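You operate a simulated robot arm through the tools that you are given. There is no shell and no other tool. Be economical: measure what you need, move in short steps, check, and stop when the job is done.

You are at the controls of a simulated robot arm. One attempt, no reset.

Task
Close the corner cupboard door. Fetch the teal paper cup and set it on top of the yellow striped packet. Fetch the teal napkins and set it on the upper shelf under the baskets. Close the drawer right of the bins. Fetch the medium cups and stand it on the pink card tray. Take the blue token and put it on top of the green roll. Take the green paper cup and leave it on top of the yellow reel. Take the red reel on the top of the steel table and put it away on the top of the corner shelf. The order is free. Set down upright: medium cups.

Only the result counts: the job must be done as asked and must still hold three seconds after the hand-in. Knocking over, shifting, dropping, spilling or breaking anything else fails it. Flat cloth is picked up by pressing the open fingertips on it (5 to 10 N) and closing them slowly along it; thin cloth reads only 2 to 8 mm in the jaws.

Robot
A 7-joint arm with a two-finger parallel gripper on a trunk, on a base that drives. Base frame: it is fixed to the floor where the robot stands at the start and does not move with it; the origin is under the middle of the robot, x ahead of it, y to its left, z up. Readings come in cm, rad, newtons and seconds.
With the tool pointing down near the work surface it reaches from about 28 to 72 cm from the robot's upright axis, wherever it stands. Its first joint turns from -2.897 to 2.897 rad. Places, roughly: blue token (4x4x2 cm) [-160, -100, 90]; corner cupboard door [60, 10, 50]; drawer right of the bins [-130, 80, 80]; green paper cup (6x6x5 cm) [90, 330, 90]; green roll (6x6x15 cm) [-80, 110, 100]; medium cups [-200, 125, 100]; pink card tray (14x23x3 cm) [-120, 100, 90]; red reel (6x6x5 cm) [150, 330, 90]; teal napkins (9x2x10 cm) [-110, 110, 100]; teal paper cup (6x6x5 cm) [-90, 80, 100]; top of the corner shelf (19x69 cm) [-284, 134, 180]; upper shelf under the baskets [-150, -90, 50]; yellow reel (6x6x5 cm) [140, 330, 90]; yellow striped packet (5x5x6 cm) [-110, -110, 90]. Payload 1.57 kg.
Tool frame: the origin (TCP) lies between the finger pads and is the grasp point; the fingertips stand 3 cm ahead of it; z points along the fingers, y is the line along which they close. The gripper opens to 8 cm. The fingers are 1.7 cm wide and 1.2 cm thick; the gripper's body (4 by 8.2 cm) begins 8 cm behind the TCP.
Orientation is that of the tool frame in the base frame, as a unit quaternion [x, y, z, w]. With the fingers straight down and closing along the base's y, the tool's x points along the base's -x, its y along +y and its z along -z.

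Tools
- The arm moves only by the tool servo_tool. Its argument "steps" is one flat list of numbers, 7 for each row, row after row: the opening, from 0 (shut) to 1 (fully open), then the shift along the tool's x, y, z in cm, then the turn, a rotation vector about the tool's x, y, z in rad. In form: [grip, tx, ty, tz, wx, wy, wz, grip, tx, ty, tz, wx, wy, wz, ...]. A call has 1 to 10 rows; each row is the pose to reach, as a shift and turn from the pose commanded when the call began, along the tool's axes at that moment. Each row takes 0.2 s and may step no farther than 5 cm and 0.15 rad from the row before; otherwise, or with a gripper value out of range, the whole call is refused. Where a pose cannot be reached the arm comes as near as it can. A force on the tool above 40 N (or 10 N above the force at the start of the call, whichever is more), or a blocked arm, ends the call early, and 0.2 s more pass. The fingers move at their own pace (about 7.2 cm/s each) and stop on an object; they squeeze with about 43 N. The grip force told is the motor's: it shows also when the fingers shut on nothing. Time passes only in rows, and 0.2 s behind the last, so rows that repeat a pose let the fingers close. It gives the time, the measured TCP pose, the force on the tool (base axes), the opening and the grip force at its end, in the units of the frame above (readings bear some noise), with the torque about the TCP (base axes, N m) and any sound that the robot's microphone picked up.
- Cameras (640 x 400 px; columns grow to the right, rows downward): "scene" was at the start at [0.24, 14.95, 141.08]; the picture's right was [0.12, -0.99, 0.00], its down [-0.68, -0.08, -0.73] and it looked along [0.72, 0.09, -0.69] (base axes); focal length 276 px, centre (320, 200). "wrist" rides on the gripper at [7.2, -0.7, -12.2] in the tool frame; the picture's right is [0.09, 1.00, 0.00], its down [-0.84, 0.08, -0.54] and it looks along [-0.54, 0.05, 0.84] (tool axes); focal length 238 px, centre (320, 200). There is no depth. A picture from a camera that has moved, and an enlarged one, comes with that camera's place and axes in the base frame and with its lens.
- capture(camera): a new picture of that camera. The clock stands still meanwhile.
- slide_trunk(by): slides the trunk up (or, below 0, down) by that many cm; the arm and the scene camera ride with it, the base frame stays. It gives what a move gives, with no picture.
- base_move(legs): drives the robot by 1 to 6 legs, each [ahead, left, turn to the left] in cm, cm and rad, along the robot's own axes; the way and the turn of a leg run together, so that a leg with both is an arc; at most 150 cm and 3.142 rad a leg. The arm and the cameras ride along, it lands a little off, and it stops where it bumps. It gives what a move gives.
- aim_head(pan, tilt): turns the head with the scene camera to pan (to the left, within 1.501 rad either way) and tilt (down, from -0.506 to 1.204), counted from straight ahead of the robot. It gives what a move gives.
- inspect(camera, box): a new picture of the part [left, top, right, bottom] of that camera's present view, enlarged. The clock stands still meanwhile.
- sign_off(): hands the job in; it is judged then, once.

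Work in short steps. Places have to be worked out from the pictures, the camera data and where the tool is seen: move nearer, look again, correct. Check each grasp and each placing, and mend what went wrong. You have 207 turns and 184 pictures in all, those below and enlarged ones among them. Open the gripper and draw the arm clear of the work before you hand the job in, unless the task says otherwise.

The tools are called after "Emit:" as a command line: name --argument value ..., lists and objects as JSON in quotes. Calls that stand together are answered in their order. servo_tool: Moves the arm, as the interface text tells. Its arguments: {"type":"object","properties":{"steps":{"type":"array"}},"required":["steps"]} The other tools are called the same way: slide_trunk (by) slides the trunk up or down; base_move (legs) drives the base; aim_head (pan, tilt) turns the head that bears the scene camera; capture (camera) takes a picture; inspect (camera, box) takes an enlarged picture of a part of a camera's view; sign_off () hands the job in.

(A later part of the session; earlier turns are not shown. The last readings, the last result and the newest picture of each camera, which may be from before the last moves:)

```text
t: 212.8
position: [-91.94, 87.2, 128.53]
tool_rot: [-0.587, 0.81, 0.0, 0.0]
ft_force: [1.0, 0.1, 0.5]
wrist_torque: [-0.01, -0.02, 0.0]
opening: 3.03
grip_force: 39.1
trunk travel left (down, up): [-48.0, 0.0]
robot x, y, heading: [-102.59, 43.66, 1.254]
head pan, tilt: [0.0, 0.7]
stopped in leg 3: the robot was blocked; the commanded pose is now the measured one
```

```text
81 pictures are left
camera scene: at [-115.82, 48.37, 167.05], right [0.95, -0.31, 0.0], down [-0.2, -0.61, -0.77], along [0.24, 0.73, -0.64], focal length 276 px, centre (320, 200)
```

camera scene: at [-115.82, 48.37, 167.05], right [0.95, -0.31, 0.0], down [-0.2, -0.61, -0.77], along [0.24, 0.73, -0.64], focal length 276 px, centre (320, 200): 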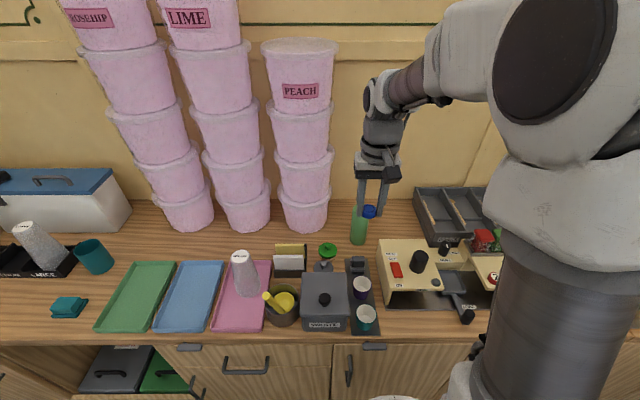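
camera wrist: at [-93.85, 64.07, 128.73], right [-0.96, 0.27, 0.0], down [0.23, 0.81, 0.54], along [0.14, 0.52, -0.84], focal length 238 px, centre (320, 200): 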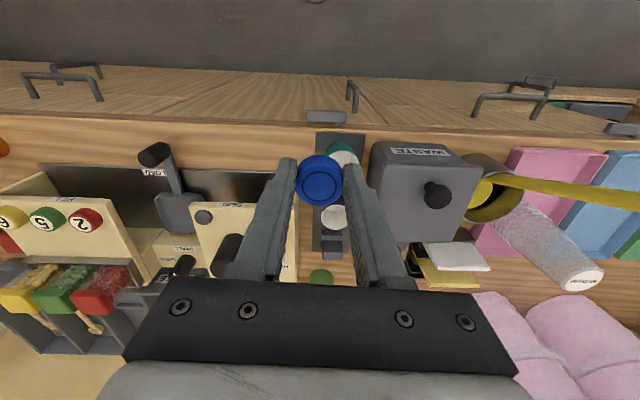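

Robot is now at distance 70.5 from the roll, straight ahead. Reach forward at z≈118.

Emit:
servo_tool --steps '[0, -4, -0.8, 2.5, 0, 0, 0, 0, -8, -1.5, 5, 0, 0, 0, 0, -12, -2.2, 7.5, 0, 0, 0, 0, -16, -2.7, 9.5, 0, 0, 0, 0, -20, -3.1, 10.5, 0, 0, 0, 0, -23, -3.1, 11.5, 0, 0, 0, 0, -25.8, -3.1, 12.5, 0, 0, 0]'

Emit:
capture --camera "wrist"

Emit:
capture --camera "scene"

```text
t: 214.4
position: [-80.83, 110.6, 116.03]
tool_rot: [-0.586, 0.81, 0.001, -0.002]
ft_force: [0.2, -0.7, -0.6]
wrist_torque: [-0.01, -0.02, -0.03]
opening: 3.04
grip_force: 39.7
trunk travel left (down, up): [-48.0, 0.0]
robot x, y, heading: [-102.35, 43.42, 1.254]
head pan, tilt: [0.0, 0.7]
```

```text
80 pictures are left
camera wrist: at [-82.5, 103.51, 128.18], right [-0.97, 0.22, 0.0], down [0.19, 0.82, 0.54], along [0.12, 0.53, -0.84], focal length 238 px, centre (320, 200)
```

wrist: 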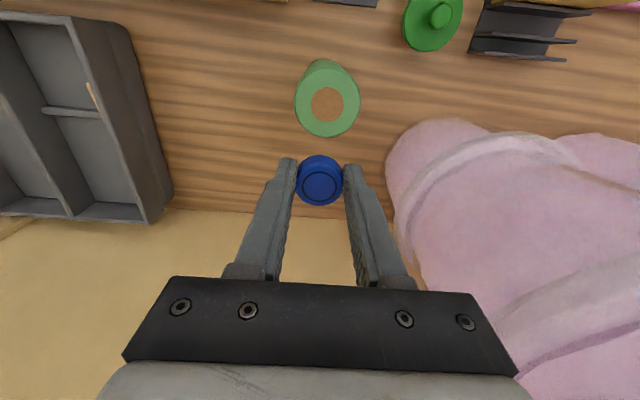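

```text
79 pictures are left
camera scene: at [-115.8, 48.43, 167.05], right [0.95, -0.31, 0.0], down [-0.2, -0.61, -0.76], along [0.24, 0.73, -0.64], focal length 276 px, centre (320, 200)
```

scene: 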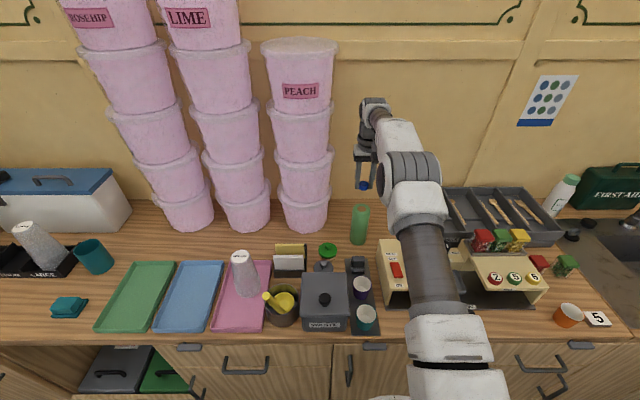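

Wrist view puts the roll top at (−82.2,107.9), z≈106–109. Shift back 3 cm and lower carefully.

Emit:
servo_tool --steps '[0, 3.0, 0.5, 0, 0, 0, 0, 0, 3.0, 0.5, 2, 0, 0, 0]'

Emit:
capture --camera "wrist"

Emit:
inspect --camera "scene" --box '[310, 130, 430, 260]'

```text
t: 215.0
position: [-82.5, 108.05, 114.07]
tool_rot: [-0.586, 0.81, 0.001, 0.0]
ft_force: [0.6, -0.9, 0.3]
wrist_torque: [0.02, -0.01, -0.01]
opening: 3.05
grip_force: 39.5
trunk travel left (down, up): [-48.0, 0.0]
robot x, y, heading: [-102.53, 43.61, 1.252]
head pan, tilt: [0.0, 0.7]
```

```text
78 pictures are left
camera wrist: at [-83.96, 100.83, 126.21], right [-0.97, 0.22, 0.0], down [0.19, 0.82, 0.54], along [0.12, 0.53, -0.84], focal length 238 px, centre (320, 200)
```

wrist: 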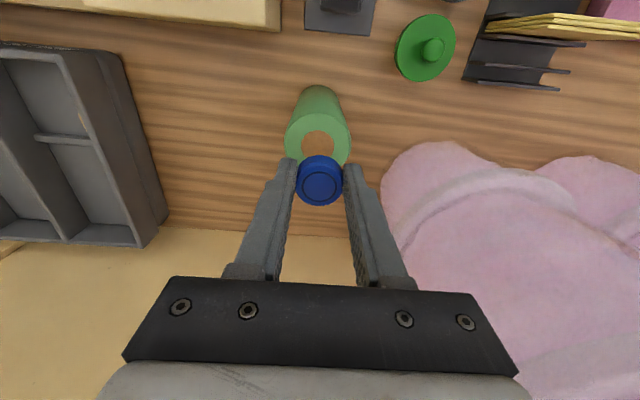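

```text
3.08 times, centred on (370, 195) of scene
camera zoom: at [-115.82, 48.37, 167.04], right [0.95, -0.31, 0.0], down [-0.2, -0.61, -0.76], along [0.24, 0.73, -0.64], focal length 851 px, centre (166, 215)
```

zoom: 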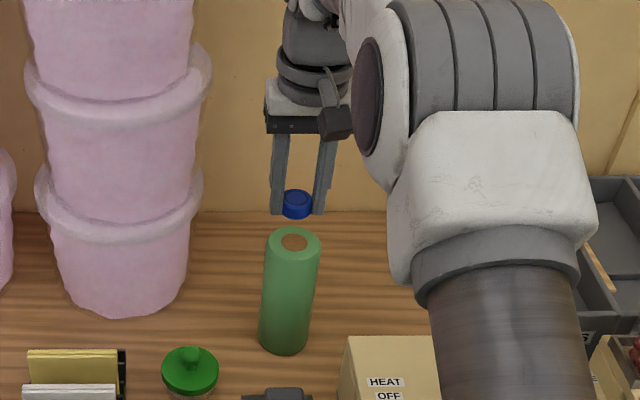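

Roll top refined to (−82.5,107.1,108). Shift back 0.9 and lower slowly, feeling for contact.

Emit:
servo_tool --steps '[0, 0.9, 0, 0, 0, 0, 0, 0, 0.9, 0, 1, 0, 0, 0, 0, 0.9, 0, 1.8, 0, 0, 0]'

Emit:
inspect --camera "scene" --box '[310, 150, 410, 260]'

Emit:
capture --camera "wrist"

```text
t: 215.8
position: [-82.88, 107.05, 112.39]
tool_rot: [-0.586, 0.81, 0.0, -0.001]
ft_force: [-0.4, 0.0, 0.2]
wrist_torque: [-0.01, 0.01, 0.03]
opening: 3.04
grip_force: 39.7
trunk travel left (down, up): [-48.0, 0.0]
robot x, y, heading: [-102.74, 43.76, 1.257]
head pan, tilt: [0.0, 0.7]
```

```text
3.64 times, centred on (360, 205) of scene
camera zoom: at [-115.82, 48.39, 167.05], right [0.95, -0.31, 0.0], down [-0.2, -0.61, -0.76], along [0.24, 0.73, -0.64], focal length 1005 px, centre (174, 182)
```

zoom: 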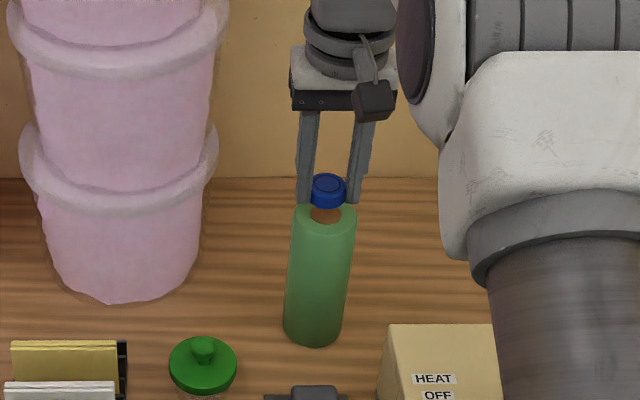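

```text
75 pictures are left
camera wrist: at [-84.31, 99.9, 124.47], right [-0.97, 0.22, 0.0], down [0.19, 0.82, 0.54], along [0.12, 0.53, -0.84], focal length 238 px, centre (320, 200)
```

wrist: 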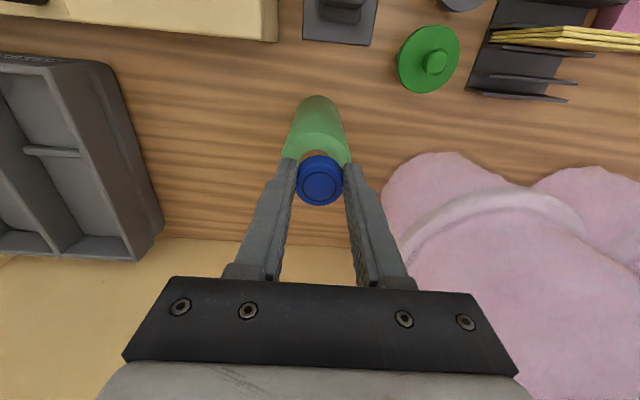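

About 1 cm to go; lower in small steps.

Emit:
servo_tool --steps '[0, 0, 0, 0.4, 0, 0, 0, 0, 0, 0, 0.7, 0, 0, 0]'

Emit:
servo_tool --steps '[0, 0, 0, 0.3, 0, 0, 0, 0, 0, 0, 0.5, 0, 0, 0]'

Emit:
inspect --camera "scene" --box '[310, 150, 410, 260]'

```text
t: 216.4
position: [-82.6, 106.99, 111.52]
tool_rot: [-0.586, 0.81, 0.001, -0.001]
ft_force: [0.4, 0.6, 0.1]
wrist_torque: [0.01, 0.0, -0.01]
opening: 3.04
grip_force: 39.9
trunk travel left (down, up): [-48.0, 0.0]
robot x, y, heading: [-102.53, 43.54, 1.254]
head pan, tilt: [0.0, 0.7]
```

```text
t: 217.0
position: [-82.7, 107.11, 111.04]
tool_rot: [-0.586, 0.81, 0.0, -0.001]
ft_force: [-0.1, -1.2, 0.0]
wrist_torque: [-0.01, 0.01, 0.03]
opening: 3.0
grip_force: 39.8
trunk travel left (down, up): [-48.0, 0.0]
robot x, y, heading: [-102.96, 43.54, 1.261]
head pan, tilt: [0.0, 0.7]
```

```text
3.64 times, centred on (360, 205) of scene
camera zoom: at [-115.82, 48.38, 167.05], right [0.95, -0.31, 0.0], down [-0.2, -0.61, -0.76], along [0.24, 0.73, -0.64], focal length 1005 px, centre (174, 182)
```

zoom: 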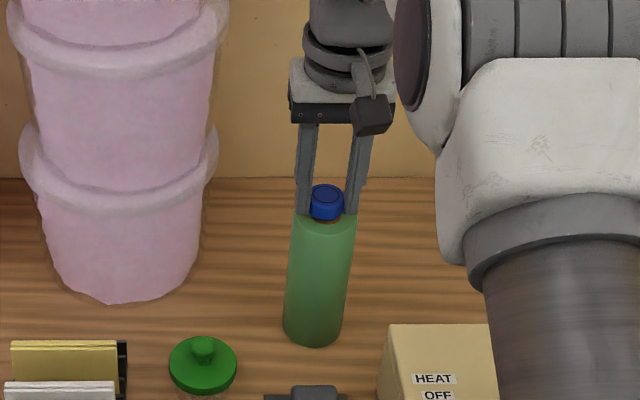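

Continue lowering by tenths until contact.

Emit:
servo_tool --steps '[0, 0, 0, 0.3, 0, 0, 0, 0, 0, 0, 0.5, 0, 0, 0]'

Emit:
servo_tool --steps '[0, 0, 0, 0.3, 0, 0, 0, 0, 0, 0, 0.5, 0, 0, 0]'

Emit:
capture --camera "wrist"

```text
t: 217.6
position: [-82.74, 107.15, 110.47]
tool_rot: [-0.587, 0.81, 0.0, 0.001]
ft_force: [-0.2, -0.6, 0.3]
wrist_torque: [0.03, 0.01, 0.03]
opening: 3.03
grip_force: 40.0
trunk travel left (down, up): [-48.0, 0.0]
robot x, y, heading: [-102.41, 43.66, 1.254]
head pan, tilt: [0.0, 0.7]
```

```text
t: 218.2
position: [-82.61, 107.03, 110.11]
tool_rot: [-0.587, 0.81, 0.002, 0.0]
ft_force: [0.5, 0.0, 7.2]
wrist_torque: [0.05, -0.1, -0.01]
opening: 3.0
grip_force: 39.5
trunk travel left (down, up): [-48.0, 0.0]
robot x, y, heading: [-102.23, 43.53, 1.253]
head pan, tilt: [0.0, 0.7]
```

```text
73 pictures are left
camera wrist: at [-84.32, 99.87, 122.36], right [-0.97, 0.22, 0.0], down [0.19, 0.82, 0.54], along [0.12, 0.53, -0.84], focal length 238 px, centre (320, 200)
```

wrist: 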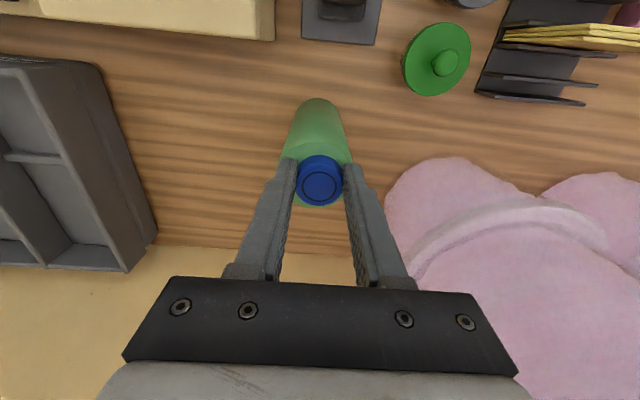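

Contact (7 N), token centred. Ease up slightly, open, and rise.

Emit:
servo_tool --steps '[0, 0, 0, -0.2, 0, 0, 0, 0.5, 0, 0, -0.2, 0, 0, 0, 0.55, 0, 0, -0.2, 0, 0, 0, 0.55, 0, 0, -3, 0, 0, 0, 0.55, 0, 0, -7, 0, 0, 0, 0.55, 0, 0, -11, 0, 0, 0]'

Emit:
capture --camera "wrist"

Emit:
inspect --camera "scene" --box '[270, 150, 410, 340]'

```text
t: 219.6
position: [-82.58, 107.32, 121.27]
tool_rot: [-0.586, 0.81, 0.001, 0.0]
ft_force: [-0.1, -0.1, 0.7]
wrist_torque: [0.0, -0.01, -0.03]
opening: 4.42
grip_force: 0.0
trunk travel left (down, up): [-48.0, 0.0]
robot x, y, heading: [-102.56, 43.62, 1.257]
head pan, tilt: [0.0, 0.7]
```

```text
72 pictures are left
camera wrist: at [-84.24, 100.12, 133.39], right [-0.97, 0.22, 0.0], down [0.19, 0.82, 0.54], along [0.12, 0.53, -0.84], focal length 238 px, centre (320, 200)
```

wrist: 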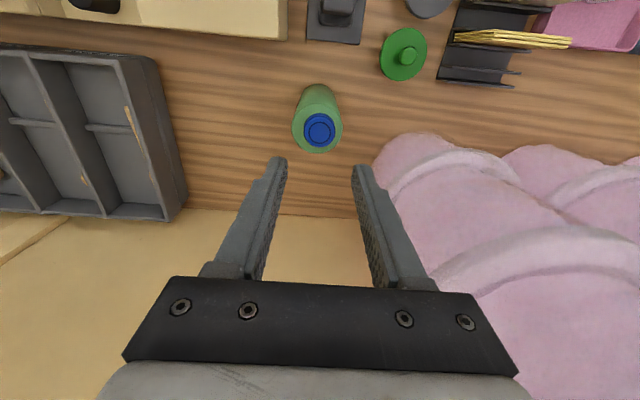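

```text
2.11 times, centred on (340, 245) of scene
camera zoom: at [-115.82, 48.36, 167.04], right [0.95, -0.31, 0.0], down [-0.2, -0.61, -0.77], along [0.24, 0.73, -0.64], focal length 582 px, centre (278, 105)
```

zoom: 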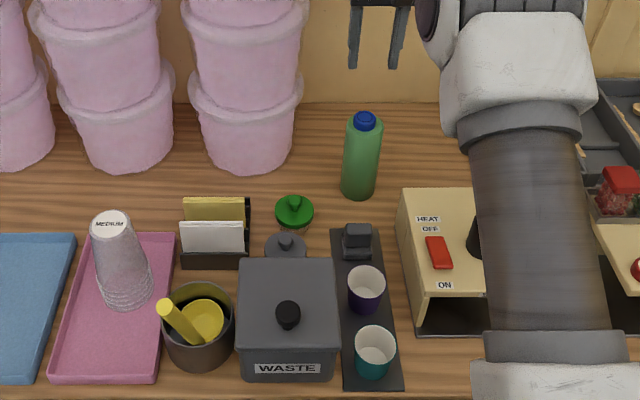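

Token sits on the roll. Next the teal paper cup at about (−92.4,79.8); I'll back up, rotate the gripper 90° to close along depth.

Emit:
base_move --legs '[[-18, 0, 0]]'

Emit:
servo_tool --steps '[0.6, 1.5, 0, 0, 0, 0, -0.15, 0.7, 3, 0, 0, 0, 0, -0.3, 0.8, 4.5, 0, 0, 0, 0, -0.45, 0.9, 6, 0, 0, 0, 0, -0.6, 0.9, 7.5, 0, 0, 0, 0, -0.75, 0.9, 9, 0, 0, 0, 0, -0.9, 0.9, 11, 0, 0, 0, 0, -1.05, 0.9, 13, 0, 0, 0, 0, -1.2, 0.9, 15, 0, 0, 0, 0, -1.35, 0.9, 17, 0, 0, 0, 0, -1.5]'

Emit:
slide_trunk --by -12

Emit:
capture --camera "wrist"

Emit:
capture --camera "scene"

```text
t: 221.4
position: [-88.11, 90.27, 121.14]
tool_rot: [-0.586, 0.81, 0.0, 0.0]
ft_force: [0.2, -0.5, 0.7]
wrist_torque: [-0.02, -0.03, 0.04]
opening: 4.39
grip_force: 0.0
trunk travel left (down, up): [-48.0, 0.0]
robot x, y, heading: [-108.27, 26.64, 1.252]
head pan, tilt: [0.0, 0.7]
```

```text
t: 223.6
position: [-93.47, 74.25, 121.2]
tool_rot: [0.982, -0.191, -0.001, -0.002]
ft_force: [-0.8, -0.3, 1.0]
wrist_torque: [0.0, -0.02, 0.02]
opening: 7.19
grip_force: 0.0
trunk travel left (down, up): [-48.0, 0.0]
robot x, y, heading: [-108.16, 26.53, 1.256]
head pan, tilt: [0.0, 0.7]
```

```text
t: 225.1
position: [-93.46, 74.11, 109.17]
tool_rot: [0.981, -0.194, -0.001, 0.0]
ft_force: [0.0, 0.0, -0.9]
wrist_torque: [0.0, 0.0, 0.0]
opening: 7.21
grip_force: 0.0
trunk travel left (down, up): [-36.0, 12.0]
robot x, y, heading: [-108.51, 26.92, 1.258]
head pan, tilt: [0.0, 0.7]
```

```text
70 pictures are left
camera wrist: at [-86.54, 71.99, 121.3], right [-0.29, -0.96, 0.0], down [-0.8, 0.25, 0.54], along [-0.52, 0.16, -0.84], focal length 238 px, centre (320, 200)
```

wrist: 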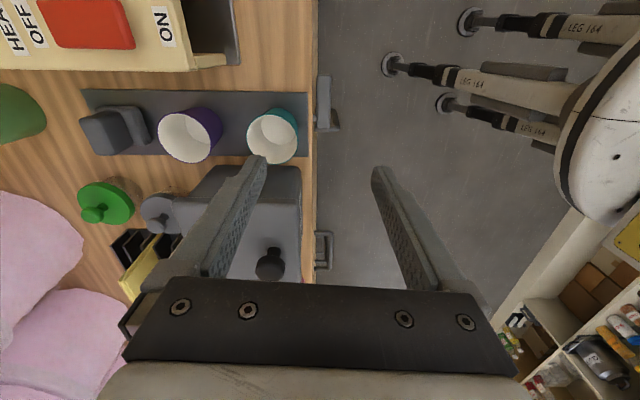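

```text
69 pictures are left
camera scene: at [-121.35, 31.46, 155.05], right [0.95, -0.31, 0.0], down [-0.2, -0.61, -0.76], along [0.24, 0.73, -0.64], focal length 276 px, centre (320, 200)
```

scene: 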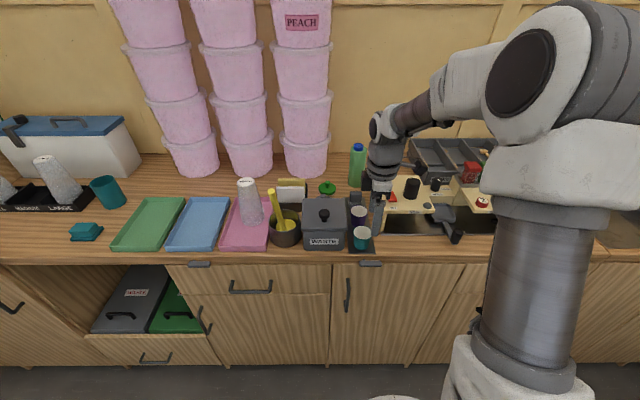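

Cup rim triangulated at (−93,79.2,96.7). Move above it and check.

Emit:
servo_tool --steps '[0.9, -0.7, -2.4, 0, 0, 0, -0.04, 0.9, -1.5, -4.9, 0, 0, 0, -0.075, 0.9, -1.5, -4.9, 4.5, 0, 0, -0.075]'

Emit:
capture --camera "wrist"

```text
t: 225.9
position: [-92.92, 79.06, 104.79]
tool_rot: [0.988, -0.156, 0.0, -0.001]
ft_force: [1.2, 0.2, -0.6]
wrist_torque: [0.01, 0.05, 0.01]
opening: 7.21
grip_force: 0.1
trunk travel left (down, up): [-36.0, 12.0]
robot x, y, heading: [-108.29, 26.71, 1.254]
head pan, tilt: [0.0, 0.7]
```

```text
68 pictures are left
camera wrist: at [-85.89, 77.52, 116.95], right [-0.22, -0.98, 0.0], down [-0.82, 0.18, 0.54], along [-0.53, 0.12, -0.84], focal length 238 px, centre (320, 200)
```

wrist: 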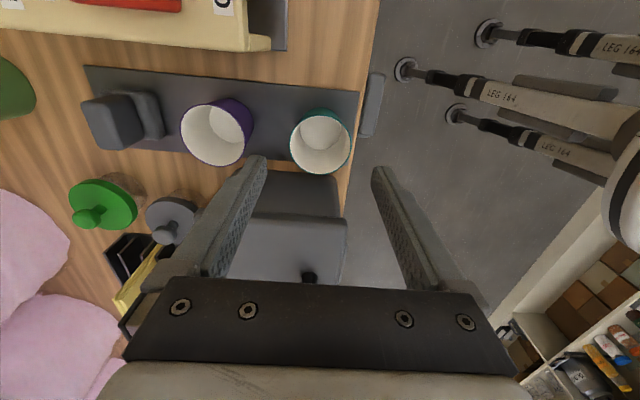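

Centred. Descend to z≈94.3 and grip.

Emit:
servo_tool --steps '[0.9, 0, 0, 4, 0, 0, 0, 0.9, 0, 0, 8, 0, 0, 0, 0.9, 0, 0, 10.3, 0, 0, 0]'

Emit:
capture --camera "wrist"

Emit:
servo_tool --steps '[0.5, 0, 0, 0, 0, 0, 0, 0, 0, 0, 0, 0, 0, 0, 0, 0, 0, 0, 0, 0, 0, 0, 0, 0, 0, 0, 0, 0]'

Emit:
servo_tool --steps '[0, 0, 0, -2, 0, 0, 0, 0, 0, 0, -5, 0, 0, 0, 0, 0, 0, -9, 0, 0, 0, 0, 0, 0, -13, 0, 0, 0, 0, 0, 0, -17, 0, 0, 0]'

Emit:
capture --camera "wrist"

```text
t: 226.7
position: [-92.98, 79.29, 95.37]
tool_rot: [0.988, -0.156, 0.001, -0.004]
ft_force: [-2.6, -10.6, 16.4]
wrist_torque: [-0.11, 0.05, 0.03]
opening: 7.17
grip_force: 0.0
trunk travel left (down, up): [-36.0, 12.0]
robot x, y, heading: [-107.96, 26.81, 1.255]
head pan, tilt: [0.0, 0.7]
stopped in row 3: the force on the tool passed its limit at 50 N (the readings are from after the stop); the commanded pose is now the measured one
```

```text
67 pictures are left
camera wrist: at [-85.87, 77.48, 107.54], right [-0.22, -0.98, -0.01], down [-0.82, 0.18, 0.54], along [-0.53, 0.12, -0.84], focal length 238 px, centre (320, 200)
```

wrist: 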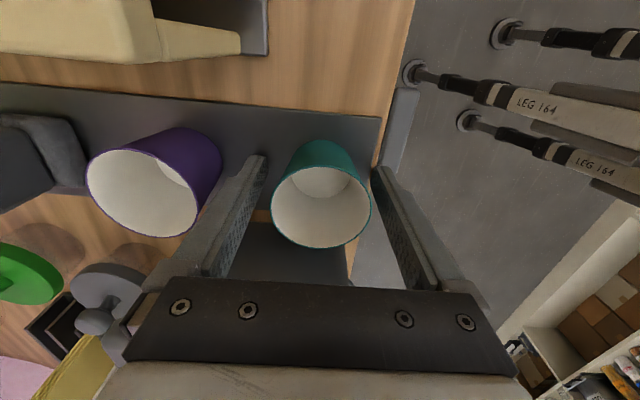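

```text
t: 227.7
position: [-92.85, 79.35, 95.3]
tool_rot: [0.988, -0.157, 0.0, -0.006]
ft_force: [-4.3, -7.2, 34.7]
wrist_torque: [-1.33, 0.45, -0.11]
opening: 4.96
grip_force: 43.6
trunk travel left (down, up): [-36.0, 12.0]
robot x, y, heading: [-108.12, 26.57, 1.257]
head pan, tilt: [0.0, 0.7]
```

```text
t: 228.9
position: [-93.03, 79.26, 112.02]
tool_rot: [0.988, -0.156, 0.001, -0.004]
ft_force: [0.2, -0.4, -0.2]
wrist_torque: [0.0, -0.01, 0.01]
opening: 4.93
grip_force: 43.0
trunk travel left (down, up): [-36.0, 12.0]
robot x, y, heading: [-108.44, 26.54, 1.26]
head pan, tilt: [0.0, 0.7]
```

```text
66 pictures are left
camera wrist: at [-85.93, 77.54, 124.22], right [-0.22, -0.98, -0.01], down [-0.82, 0.18, 0.54], along [-0.53, 0.12, -0.84], focal length 238 px, centre (320, 200)
```

wrist: 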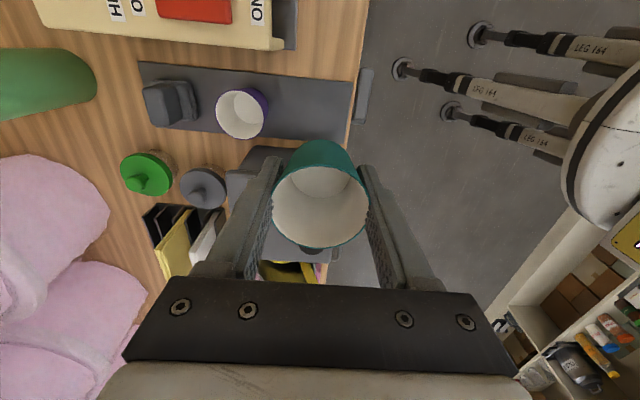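

Cup held (bottom ≈3.1 cm below TCP). Retract, then drive across and face the striped packet.

Emit:
servo_tool --steps '[0, 0, 4.5, -1, 0, 0, 0, 0, 0, 9, -2, 0, 0, 0, 0, 0, 13, -3, 0, 0, 0]'

Emit:
base_move --legs '[[-28, 0, 0], [0, 0, -1.57], [0, 0, -1.571], [0, 32, 0], [22, 0, 0]]'

Emit:
capture --camera "wrist"

Emit:
capture --camera "scene"

```text
t: 229.7
position: [-96.89, 66.87, 114.98]
tool_rot: [0.988, -0.157, 0.0, -0.004]
ft_force: [-0.5, 0.5, 0.2]
wrist_torque: [-0.01, -0.01, 0.03]
opening: 4.93
grip_force: 43.0
trunk travel left (down, up): [-36.0, 12.0]
robot x, y, heading: [-108.3, 26.72, 1.253]
head pan, tilt: [0.0, 0.7]
```

```text
t: 246.7
position: [-104.13, -71.07, 114.89]
tool_rot: [0.155, 0.988, -0.003, 0.0]
ft_force: [0.3, 0.8, -1.4]
wrist_torque: [-0.02, 0.01, -0.02]
opening: 4.93
grip_force: 43.0
trunk travel left (down, up): [-36.0, 12.0]
robot x, y, heading: [-93.0, -30.76, -1.883]
head pan, tilt: [0.0, 0.7]
```

```text
65 pictures are left
camera wrist: at [-111.15, -69.58, 127.15], right [0.22, 0.98, -0.01], down [0.82, -0.18, 0.54], along [0.53, -0.12, -0.84], focal length 238 px, centre (320, 200)
```

wrist: 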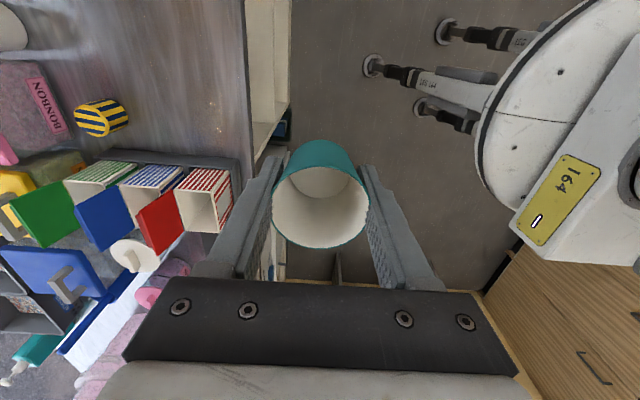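

```text
64 pictures are left
camera scene: at [-79.71, -35.66, 155.04], right [-0.95, 0.31, 0.0], down [0.2, 0.61, -0.76], along [-0.24, -0.73, -0.64], focal length 276 px, centre (320, 200)
```

scene: 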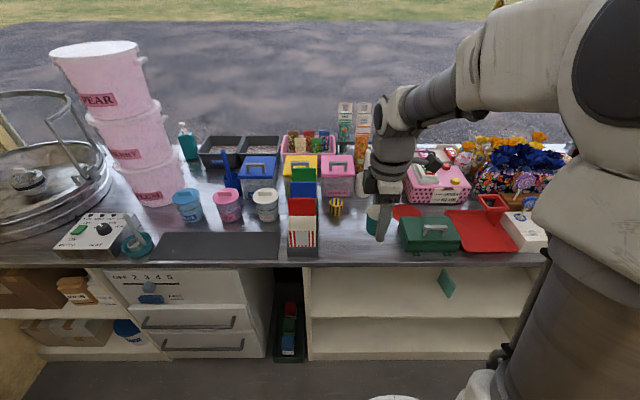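

Zoom on the packet and on the napkins.

Emit:
inspect --camera "scene" --box '[290, 160, 390, 250]'

Emit:
inspect --camera "wrist" --box '[40, 70, 180, 170]'

Emit:
inspect --camera "scene" --box '[390, 240, 500, 330]'

```text
4.44 times, centred on (340, 205) of scene
camera zoom: at [-79.71, -35.66, 155.04], right [-0.95, 0.31, 0.0], down [0.2, 0.61, -0.76], along [-0.24, -0.73, -0.64], focal length 1229 px, centre (231, 178)
```

zoom: 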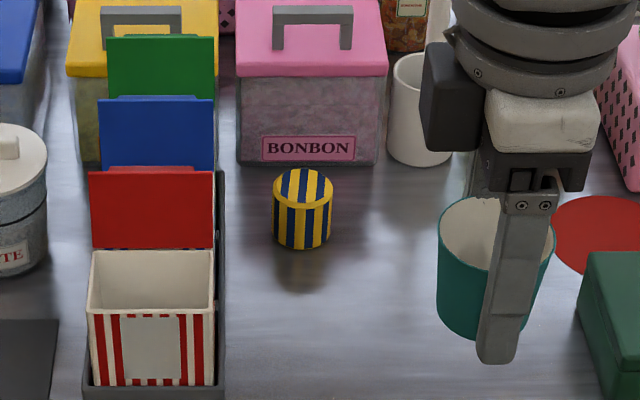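

```text
4.00 times, centred on (110, 120) of wrist
camera zoom: at [-111.15, -69.58, 127.15], right [0.22, 0.98, -0.01], down [0.82, -0.18, 0.54], along [0.53, -0.12, -0.84], focal length 953 px, centre (1160, 520)
```

zoom: 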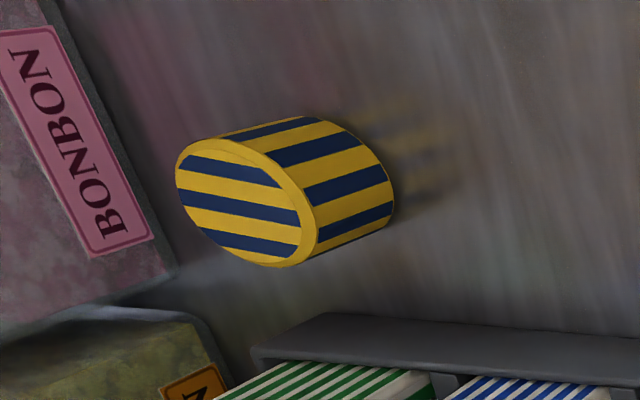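

```text
4.44 times, centred on (445, 285) of scene
camera zoom: at [-79.71, -35.66, 155.04], right [-0.95, 0.31, 0.0], down [0.2, 0.61, -0.76], along [-0.24, -0.73, -0.64], focal length 1229 px, centre (-236, -178)
```

zoom: 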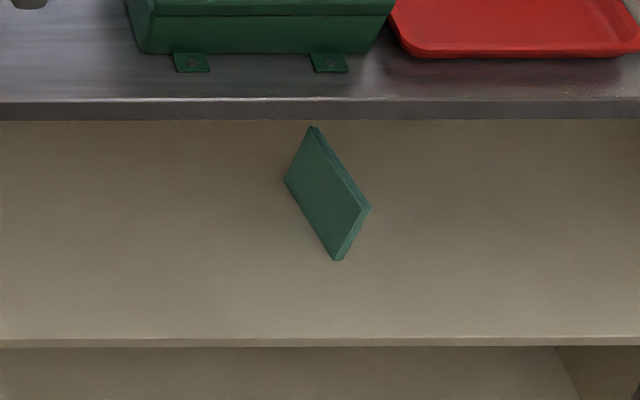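

Packet top is near (−109.2,−106.3), z≈91; the napkins still stand. Drive 14 cm forward and bring the cup over it.

Emit:
base_move --legs '[[14, 0, 0]]'

Emit:
servo_tool --steps '[0, -1, -4.2, 0, 0, 0, 0, 0, -2.2, -8.4, 0, 0, 0, 0, 0, -3.4, -12.6, 0, 0, 0, 0, 0, -4.6, -16.8, 0, 0, 0, 0, 0, -5.9, -21.0, 0, 0, 0, 0, 0, -5.9, -21, 4.5, 0, 0, 0, 0, -5.9, -21, 9, 0, 0, 0]'

Emit:
capture --camera "wrist"

Emit:
capture --camera "scene"

```text
t: 248.2
position: [-108.31, -83.87, 115.06]
tool_rot: [0.155, 0.988, -0.004, -0.001]
ft_force: [0.2, -1.2, -0.3]
wrist_torque: [-0.01, 0.02, -0.01]
opening: 4.92
grip_force: 43.0
trunk travel left (down, up): [-36.0, 12.0]
robot x, y, heading: [-97.13, -43.23, -1.892]
head pan, tilt: [0.0, 0.7]
```

```text
t: 249.8
position: [-109.14, -105.68, 105.99]
tool_rot: [0.156, 0.988, -0.002, 0.0]
ft_force: [0.9, 0.9, -0.2]
wrist_torque: [0.0, 0.0, 0.01]
opening: 4.93
grip_force: 42.9
trunk travel left (down, up): [-36.0, 12.0]
robot x, y, heading: [-97.19, -43.54, -1.882]
head pan, tilt: [0.0, 0.7]
```

```text
60 pictures are left
camera wrist: at [-116.17, -104.17, 118.06], right [0.22, 0.98, -0.01], down [0.82, -0.18, 0.54], along [0.53, -0.12, -0.84], focal length 238 px, centre (320, 200)
```

wrist: 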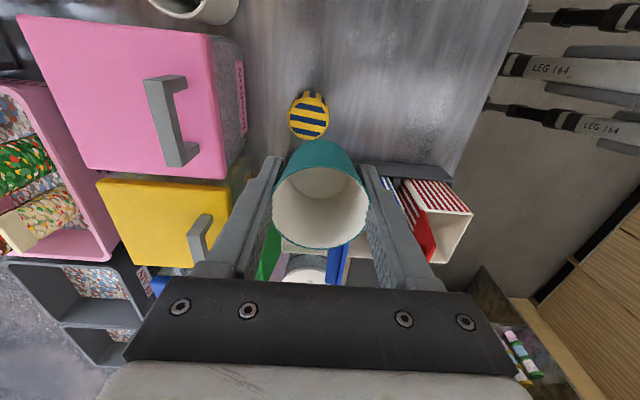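

```text
59 pictures are left
camera scene: at [-83.9, -48.49, 155.05], right [-0.95, 0.31, 0.0], down [0.2, 0.61, -0.76], along [-0.24, -0.73, -0.64], focal length 276 px, centre (320, 200)
```

scene: 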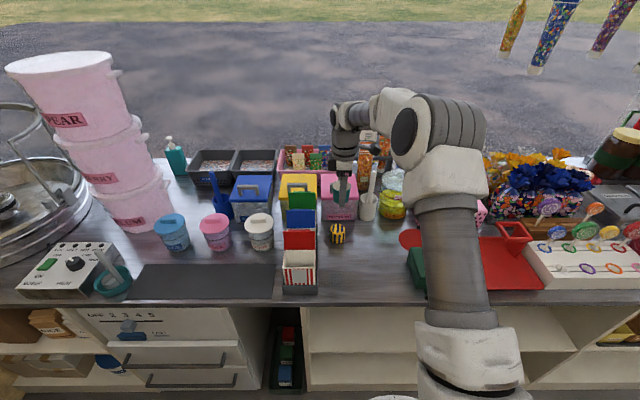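

Packet at (−109.3,−106.7). Shift 1 cm and lower.

Emit:
servo_tool --steps '[0, -0.2, -1.0, 0, 0, 0, 0, 0, -0.2, -1, 4, 0, 0, 0, 0, -0.2, -1, 8, 0, 0, 0, 0, -0.2, -1, 9.5, 0, 0, 0]'

Emit:
capture --camera "wrist"

Emit:
inspect --camera "scene" --box '[280, 150, 400, 260]'

```text
t: 250.8
position: [-109.5, -106.73, 96.6]
tool_rot: [0.156, 0.988, -0.004, -0.001]
ft_force: [0.1, 0.3, -0.6]
wrist_torque: [0.0, 0.05, -0.03]
opening: 4.9
grip_force: 42.9
trunk travel left (down, up): [-36.0, 12.0]
robot x, y, heading: [-97.09, -43.71, -1.886]
head pan, tilt: [0.0, 0.7]
```

```text
58 pictures are left
camera wrist: at [-116.51, -105.21, 108.66], right [0.22, 0.98, -0.01], down [0.82, -0.18, 0.54], along [0.53, -0.12, -0.84], focal length 238 px, centre (320, 200)
```

wrist: 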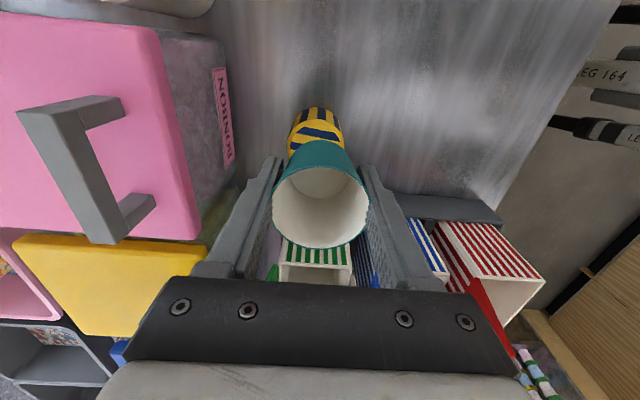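

```text
3.64 times, centred on (340, 205) of scene
camera zoom: at [-83.9, -48.51, 155.05], right [-0.95, 0.31, 0.0], down [0.2, 0.61, -0.76], along [-0.24, -0.73, -0.64], focal length 1005 px, centre (247, 182)
```

zoom: 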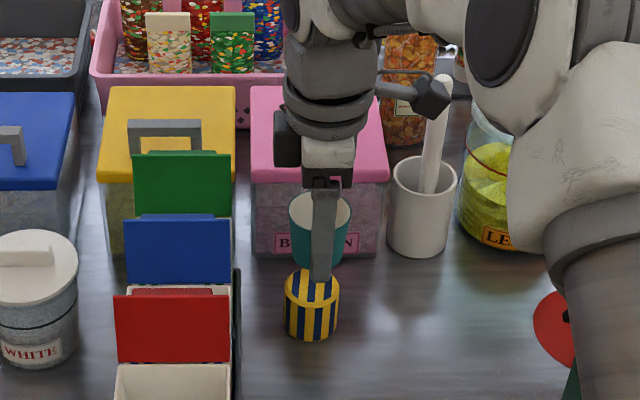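

Zoom the wrist view to judge alignment.

Emit:
inspect --camera "wrist" --box '[250, 80, 390, 180]'

```text
4.00 times, centred on (320, 130) of wrist
camera zoom: at [-116.51, -105.21, 108.66], right [0.22, 0.98, -0.01], down [0.82, -0.18, 0.54], along [0.53, -0.12, -0.84], focal length 953 px, centre (320, 480)
```

zoom: 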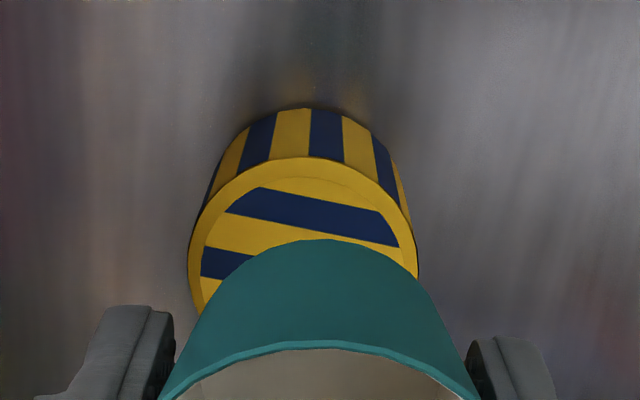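

Triangulated packet top at (−109.7,−107,90.1): already aligned within 0.3 cm. Lower to contact.

Emit:
servo_tool --steps '[0, 0, -0.25, 1.2, 0, 0, 0, 0, 0, -0.25, 2.3, 0, 0, 0, 0, 0, -0.25, 2.8, 0, 0, 0]'

Emit:
servo_tool --steps '[0, 0, 0, 0.3, 0, 0, 0, 0, 0, 0, 0.5, 0, 0, 0]'

Emit:
inspect --camera "scene" --box '[280, 150, 400, 260]'

```text
t: 251.6
position: [-109.51, -107.13, 93.93]
tool_rot: [0.155, 0.988, -0.004, -0.001]
ft_force: [-0.5, -0.5, 0.6]
wrist_torque: [0.0, 0.0, -0.02]
opening: 4.91
grip_force: 42.9
trunk travel left (down, up): [-36.0, 12.0]
robot x, y, heading: [-96.99, -43.46, -1.885]
head pan, tilt: [0.0, 0.7]
```

```text
t: 252.2
position: [-109.44, -107.0, 93.23]
tool_rot: [0.156, 0.988, -0.004, 0.0]
ft_force: [-0.6, 0.2, -0.2]
wrist_torque: [0.01, 0.0, -0.02]
opening: 4.91
grip_force: 43.0
trunk travel left (down, up): [-36.0, 12.0]
robot x, y, heading: [-96.93, -43.54, -1.885]
head pan, tilt: [0.0, 0.7]
```

```text
3.64 times, centred on (340, 205) of scene
camera zoom: at [-83.9, -48.5, 155.05], right [-0.95, 0.31, 0.0], down [0.2, 0.61, -0.76], along [-0.24, -0.73, -0.64], focal length 1005 px, centre (247, 182)
```

zoom: 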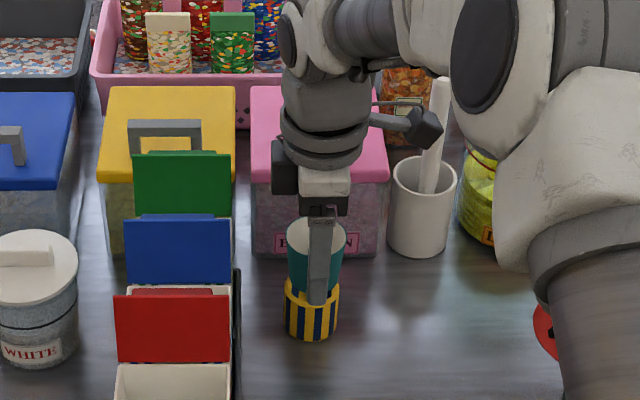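

Lower in 0.2 cm steps until touching.

Emit:
servo_tool --steps '[0, 0, 0, 0.2, 0, 0, 0, 0, 0, 0, 0.4, 0, 0, 0]'

Emit:
servo_tool --steps '[0, 0, 0, 0.2, 0, 0, 0, 0, 0, 0, 0.3, 0, 0, 0]'

```text
t: 252.8
position: [-109.33, -107.0, 92.88]
tool_rot: [0.155, 0.988, -0.004, 0.0]
ft_force: [0.2, -0.4, -1.5]
wrist_torque: [-0.02, 0.01, -0.04]
opening: 4.9
grip_force: 43.2
trunk travel left (down, up): [-36.0, 12.0]
robot x, y, heading: [-97.43, -43.38, -1.884]
head pan, tilt: [0.0, 0.7]
```

```text
t: 253.4
position: [-109.43, -107.02, 92.65]
tool_rot: [0.155, 0.988, -0.004, -0.001]
ft_force: [-0.2, 0.0, -0.3]
wrist_torque: [0.02, -0.03, 0.0]
opening: 4.92
grip_force: 42.7
trunk travel left (down, up): [-36.0, 12.0]
robot x, y, heading: [-97.02, -43.8, -1.886]
head pan, tilt: [0.0, 0.7]
```

Emit:
servo_tool --steps '[0, 0, 0, 0.2, 0, 0, 0, 0, 0, 0, 0.4, 0, 0, 0]'

Emit:
servo_tool --steps '[0, 0, 0, 0.2, 0, 0, 0, 0, 0, 0, 0.4, 0, 0, 0]'

Emit:
capture --camera "wrist"

Emit:
inspect --camera "scene" --box '[300, 190, 380, 260]'

```text
t: 254.0
position: [-109.48, -107.12, 92.22]
tool_rot: [0.156, 0.988, -0.004, -0.001]
ft_force: [0.2, -0.2, -0.9]
wrist_torque: [-0.03, -0.03, 0.03]
opening: 4.94
grip_force: 42.5
trunk travel left (down, up): [-36.0, 12.0]
robot x, y, heading: [-96.97, -43.44, -1.882]
head pan, tilt: [0.0, 0.7]
```

```text
t: 254.6
position: [-109.41, -107.09, 92.07]
tool_rot: [0.156, 0.988, -0.006, 0.0]
ft_force: [0.8, 1.7, 15.8]
wrist_torque: [-0.11, 0.01, 0.01]
opening: 4.93
grip_force: 43.3
trunk travel left (down, up): [-36.0, 12.0]
robot x, y, heading: [-97.02, -43.7, -1.885]
head pan, tilt: [0.0, 0.7]
```

```text
54 pictures are left
camera wrist: at [-116.44, -105.56, 104.29], right [0.22, 0.98, -0.01], down [0.82, -0.18, 0.54], along [0.53, -0.13, -0.84], focal length 238 px, centre (320, 200)
```

wrist: 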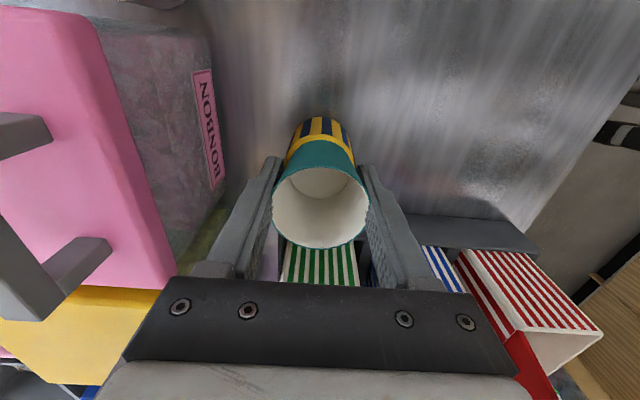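

```text
5.71 times, centred on (340, 225) of scene
camera zoom: at [-83.87, -48.33, 155.08], right [-0.95, 0.31, 0.0], down [0.2, 0.61, -0.77], along [-0.24, -0.73, -0.64], focal length 1580 px, centre (206, 57)
```

zoom: 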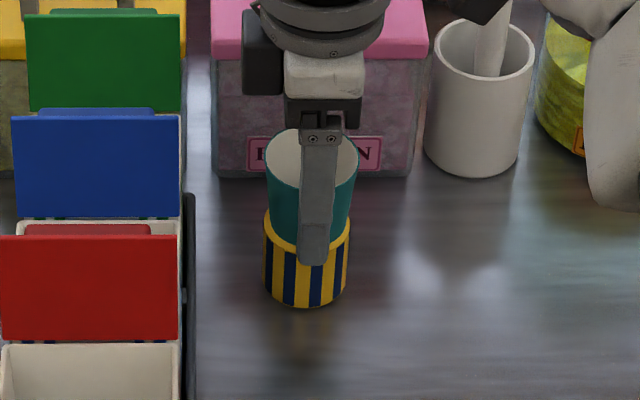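

Contact and well aligned. Ease up, open a bit, and rise.

Emit:
servo_tool --steps '[0, 0, 0, -0.15, 0, 0, 0, 0.75, 0, 0, -0.15, 0, 0, 0, 0.78, 0, 0, -0.15, 0, 0, 0, 0.78, 0, 0, -0.15, 0, 0, 0, 0.78, 0, 0, -4, 0, 0, 0, 0.78, 0, 0, -8, 0, 0, 0, 0.78, 0, 0, -12, 0, 0, 0, 0.78, 0, 0, -16, 0, 0, 0]'

Emit:
inspect --camera "scene" --box '[300, 190, 380, 260]'

Emit:
inspect --camera "wrist" --box '[240, 60, 400, 180]'

```text
t: 256.4
position: [-109.15, -106.91, 107.87]
tool_rot: [0.156, 0.988, -0.004, 0.0]
ft_force: [-0.1, 0.4, 0.2]
wrist_torque: [0.03, 0.01, -0.04]
opening: 6.21
grip_force: 0.0
trunk travel left (down, up): [-36.0, 12.0]
robot x, y, heading: [-97.1, -43.71, -1.893]
head pan, tilt: [0.0, 0.7]
```

```text
5.71 times, centred on (340, 225) of scene
camera zoom: at [-83.89, -48.49, 155.04], right [-0.95, 0.31, 0.0], down [0.2, 0.61, -0.77], along [-0.24, -0.73, -0.64], focal length 1580 px, centre (206, 57)
```

zoom: 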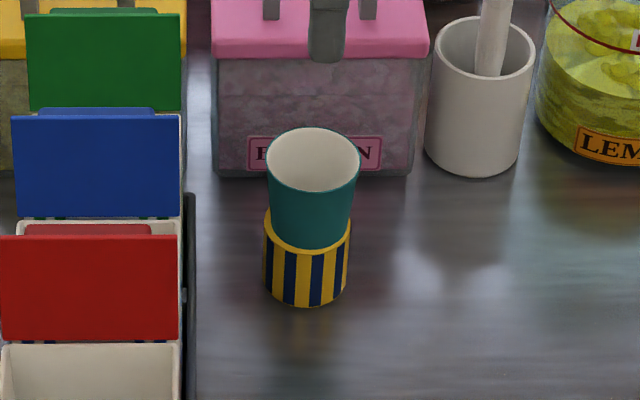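

```text
3.33 times, centred on (320, 120) of wrist
camera zoom: at [-116.29, -105.41, 119.91], right [0.22, 0.98, -0.01], down [0.82, -0.18, 0.54], along [0.53, -0.12, -0.84], focal length 794 px, centre (320, 467)
```

zoom: 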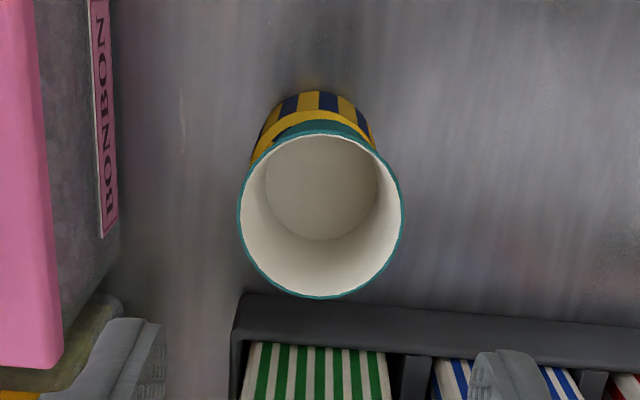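

Cup stands on the packet. Now go outside for the reels: retract the arm, back to mid-aisle, and turn towards the doorway.

Emit:
servo_tool --steps '[0.5, 0, 4.5, -1, 0, 0, 0, 0.5, 0, 9, -2, 0, 0, 0, 0.5, 0, 13.5, -3, 0, 0, 0, 0.5, 0, 18, -3, 0, 0, 0, 0.5, 0, 22.5, -3, 0, 0, 0]'

Emit:
base_move --legs '[[-21, 0, 0], [0, 0, -1.57], [120, 0, 0]]'

Emit:
aim_head --pan 0 --tilt 0.35

Emit:
capture --camera "scene"

```text
t: 257.6
position: [-102.21, -85.66, 110.99]
tool_rot: [0.155, 0.988, -0.004, 0.0]
ft_force: [0.3, -0.8, 0.2]
wrist_torque: [0.04, 0.01, 0.02]
opening: 4.01
grip_force: 0.1
trunk travel left (down, up): [-36.0, 12.0]
robot x, y, heading: [-97.16, -43.71, -1.887]
head pan, tilt: [0.0, 0.7]
```

```text
t: 272.4
position: [-248.96, 17.12, 110.91]
tool_rot: [0.806, 0.592, -0.002, -0.003]
ft_force: [0.4, -0.3, -0.8]
wrist_torque: [0.02, 0.0, 0.01]
opening: 4.0
grip_force: 0.0
trunk travel left (down, up): [-36.0, 12.0]
robot x, y, heading: [-206.97, 12.17, 2.839]
head pan, tilt: [0.0, 0.7]
```

```text
t: 273.3
position: [-248.94, 17.04, 110.97]
tool_rot: [0.806, 0.592, -0.002, -0.003]
ft_force: [0.2, 0.2, 0.1]
wrist_torque: [0.01, -0.01, 0.04]
opening: 3.98
grip_force: 0.0
trunk travel left (down, up): [-36.0, 12.0]
robot x, y, heading: [-206.95, 12.45, 2.835]
head pan, tilt: [0.0, 0.351]
```

```text
50 pictures are left
camera scene: at [-212.23, -0.74, 158.18], right [0.3, 0.95, 0.0], down [0.33, -0.1, -0.94], along [-0.89, 0.28, -0.34], focal length 276 px, centre (320, 200)
```

scene: 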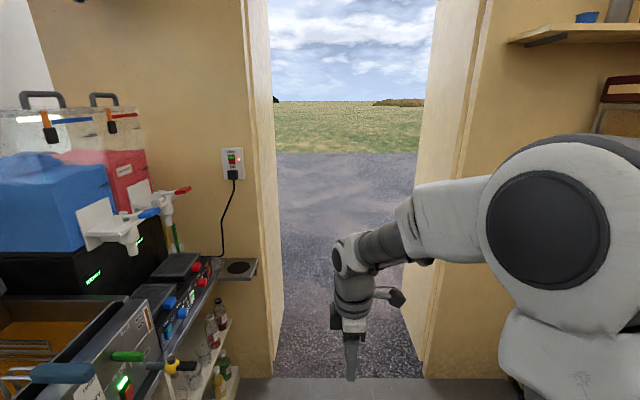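

Doorway centre is at (−321,53), 91 cm wide. Shift 3 cm right and drive through.

Emit:
base_move --legs '[[0, -3, 0], [100, 0, 0], [90, 0, 0]]'

Emit:
aim_head --pan -1.4 --tilt 0.3

Emit:
capture --camera "scene"

```text
t: 286.6
position: [-431.97, 78.21, 111.0]
tool_rot: [0.806, 0.592, -0.002, -0.003]
ft_force: [-0.3, -0.4, -0.5]
wrist_torque: [0.01, -0.02, 0.0]
opening: 3.99
grip_force: 0.1
trunk travel left (down, up): [-36.0, 12.0]
robot x, y, heading: [-389.82, 73.54, 2.837]
head pan, tilt: [0.0, 0.351]
```

```text
t: 288.2
position: [-431.98, 78.2, 110.9]
tool_rot: [0.806, 0.592, -0.002, -0.003]
ft_force: [0.5, -0.5, -0.8]
wrist_torque: [0.0, 0.01, -0.01]
opening: 4.0
grip_force: 0.0
trunk travel left (down, up): [-36.0, 12.0]
robot x, y, heading: [-389.91, 73.08, 2.834]
head pan, tilt: [-1.4, 0.3]
```

```text
49 pictures are left
camera scene: at [-385.16, 66.8, 158.66], right [0.99, -0.14, 0.0], down [-0.04, -0.29, -0.96], along [0.13, 0.95, -0.3], focal length 276 px, centre (320, 200)
```

scene: 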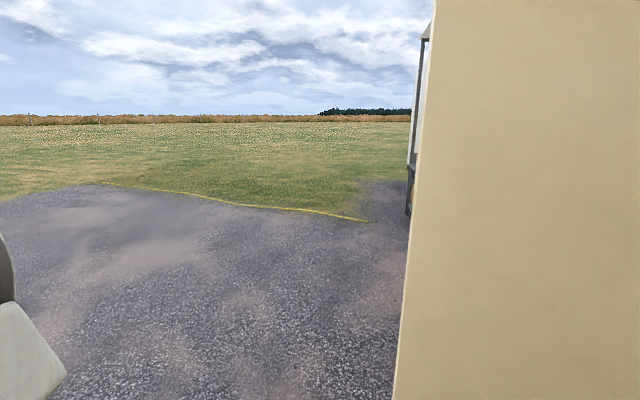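

Outside. The wall's end is close on the right; go 45 cm further before turning along it.

Emit:
base_move --legs '[[45, 0, 0], [0, 0, -1.57]]'

Emit:
aim_head --pan -0.5 --tilt 0.3

Emit:
capture --camera "scene"

```text
t: 296.8
position: [-428.13, 129.17, 110.84]
tool_rot: [0.989, -0.151, 0.001, -0.004]
ft_force: [0.0, -0.2, -0.4]
wrist_torque: [0.0, -0.01, -0.01]
opening: 4.0
grip_force: 0.2
trunk travel left (down, up): [-36.0, 12.0]
robot x, y, heading: [-432.86, 86.8, 1.264]
head pan, tilt: [-1.4, 0.3]
```

```text
t: 298.0
position: [-428.07, 129.22, 110.89]
tool_rot: [0.988, -0.152, 0.001, -0.003]
ft_force: [-0.1, 0.5, 1.5]
wrist_torque: [-0.01, 0.01, 0.01]
opening: 3.99
grip_force: 0.2
trunk travel left (down, up): [-36.0, 12.0]
robot x, y, heading: [-433.22, 87.31, 1.268]
head pan, tilt: [-0.499, 0.3]
```

```text
48 pictures are left
camera scene: at [-441.91, 90.01, 158.66], right [0.69, -0.72, 0.0], down [-0.21, -0.2, -0.96], along [0.69, 0.66, -0.3], focal length 276 px, centre (320, 200)
```

scene: 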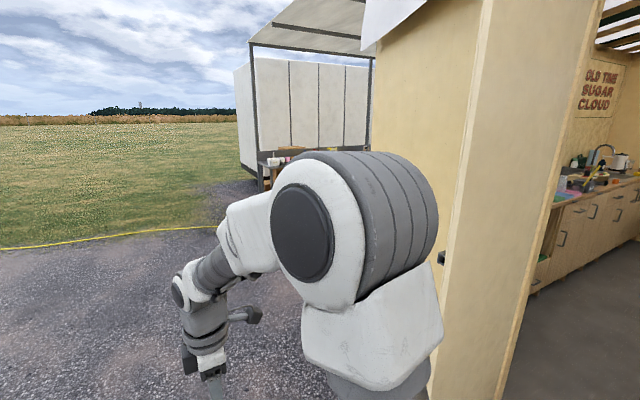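

An awning annex stands beyond the back wall. Drive along +n and look right.

Emit:
base_move --legs '[[130, 0, 0], [120, 0, 0]]'

Emit:
aim_head --pan -1.4 --tilt 0.25

Emit:
capture --camera "scene"

```text
t: 314.3
position: [-352.05, 365.37, 110.79]
tool_rot: [0.987, -0.162, 0.001, -0.003]
ft_force: [0.0, 0.3, 0.4]
wrist_torque: [-0.03, 0.0, -0.01]
opening: 3.99
grip_force: 0.0
trunk travel left (down, up): [-36.0, 12.0]
robot x, y, heading: [-357.59, 323.74, 1.242]
head pan, tilt: [-0.499, 0.3]
```

```text
t: 315.5
position: [-352.1, 365.4, 110.95]
tool_rot: [0.987, -0.162, 0.001, -0.003]
ft_force: [-0.3, 1.0, -0.2]
wrist_torque: [0.01, -0.01, 0.03]
opening: 3.99
grip_force: 0.1
trunk travel left (down, up): [-36.0, 12.0]
robot x, y, heading: [-358.04, 323.72, 1.244]
head pan, tilt: [-1.4, 0.25]
```

```text
47 pictures are left
camera scene: at [-364.5, 318.86, 159.13], right [-0.16, -0.99, 0.0], down [-0.24, 0.04, -0.97], along [0.96, -0.15, -0.25], focal length 276 px, centre (320, 200)
```

scene: 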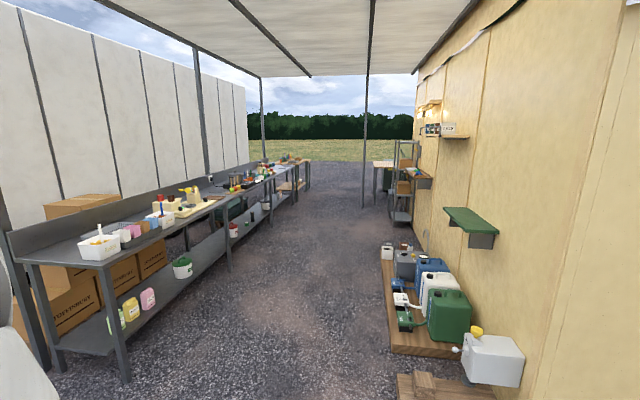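

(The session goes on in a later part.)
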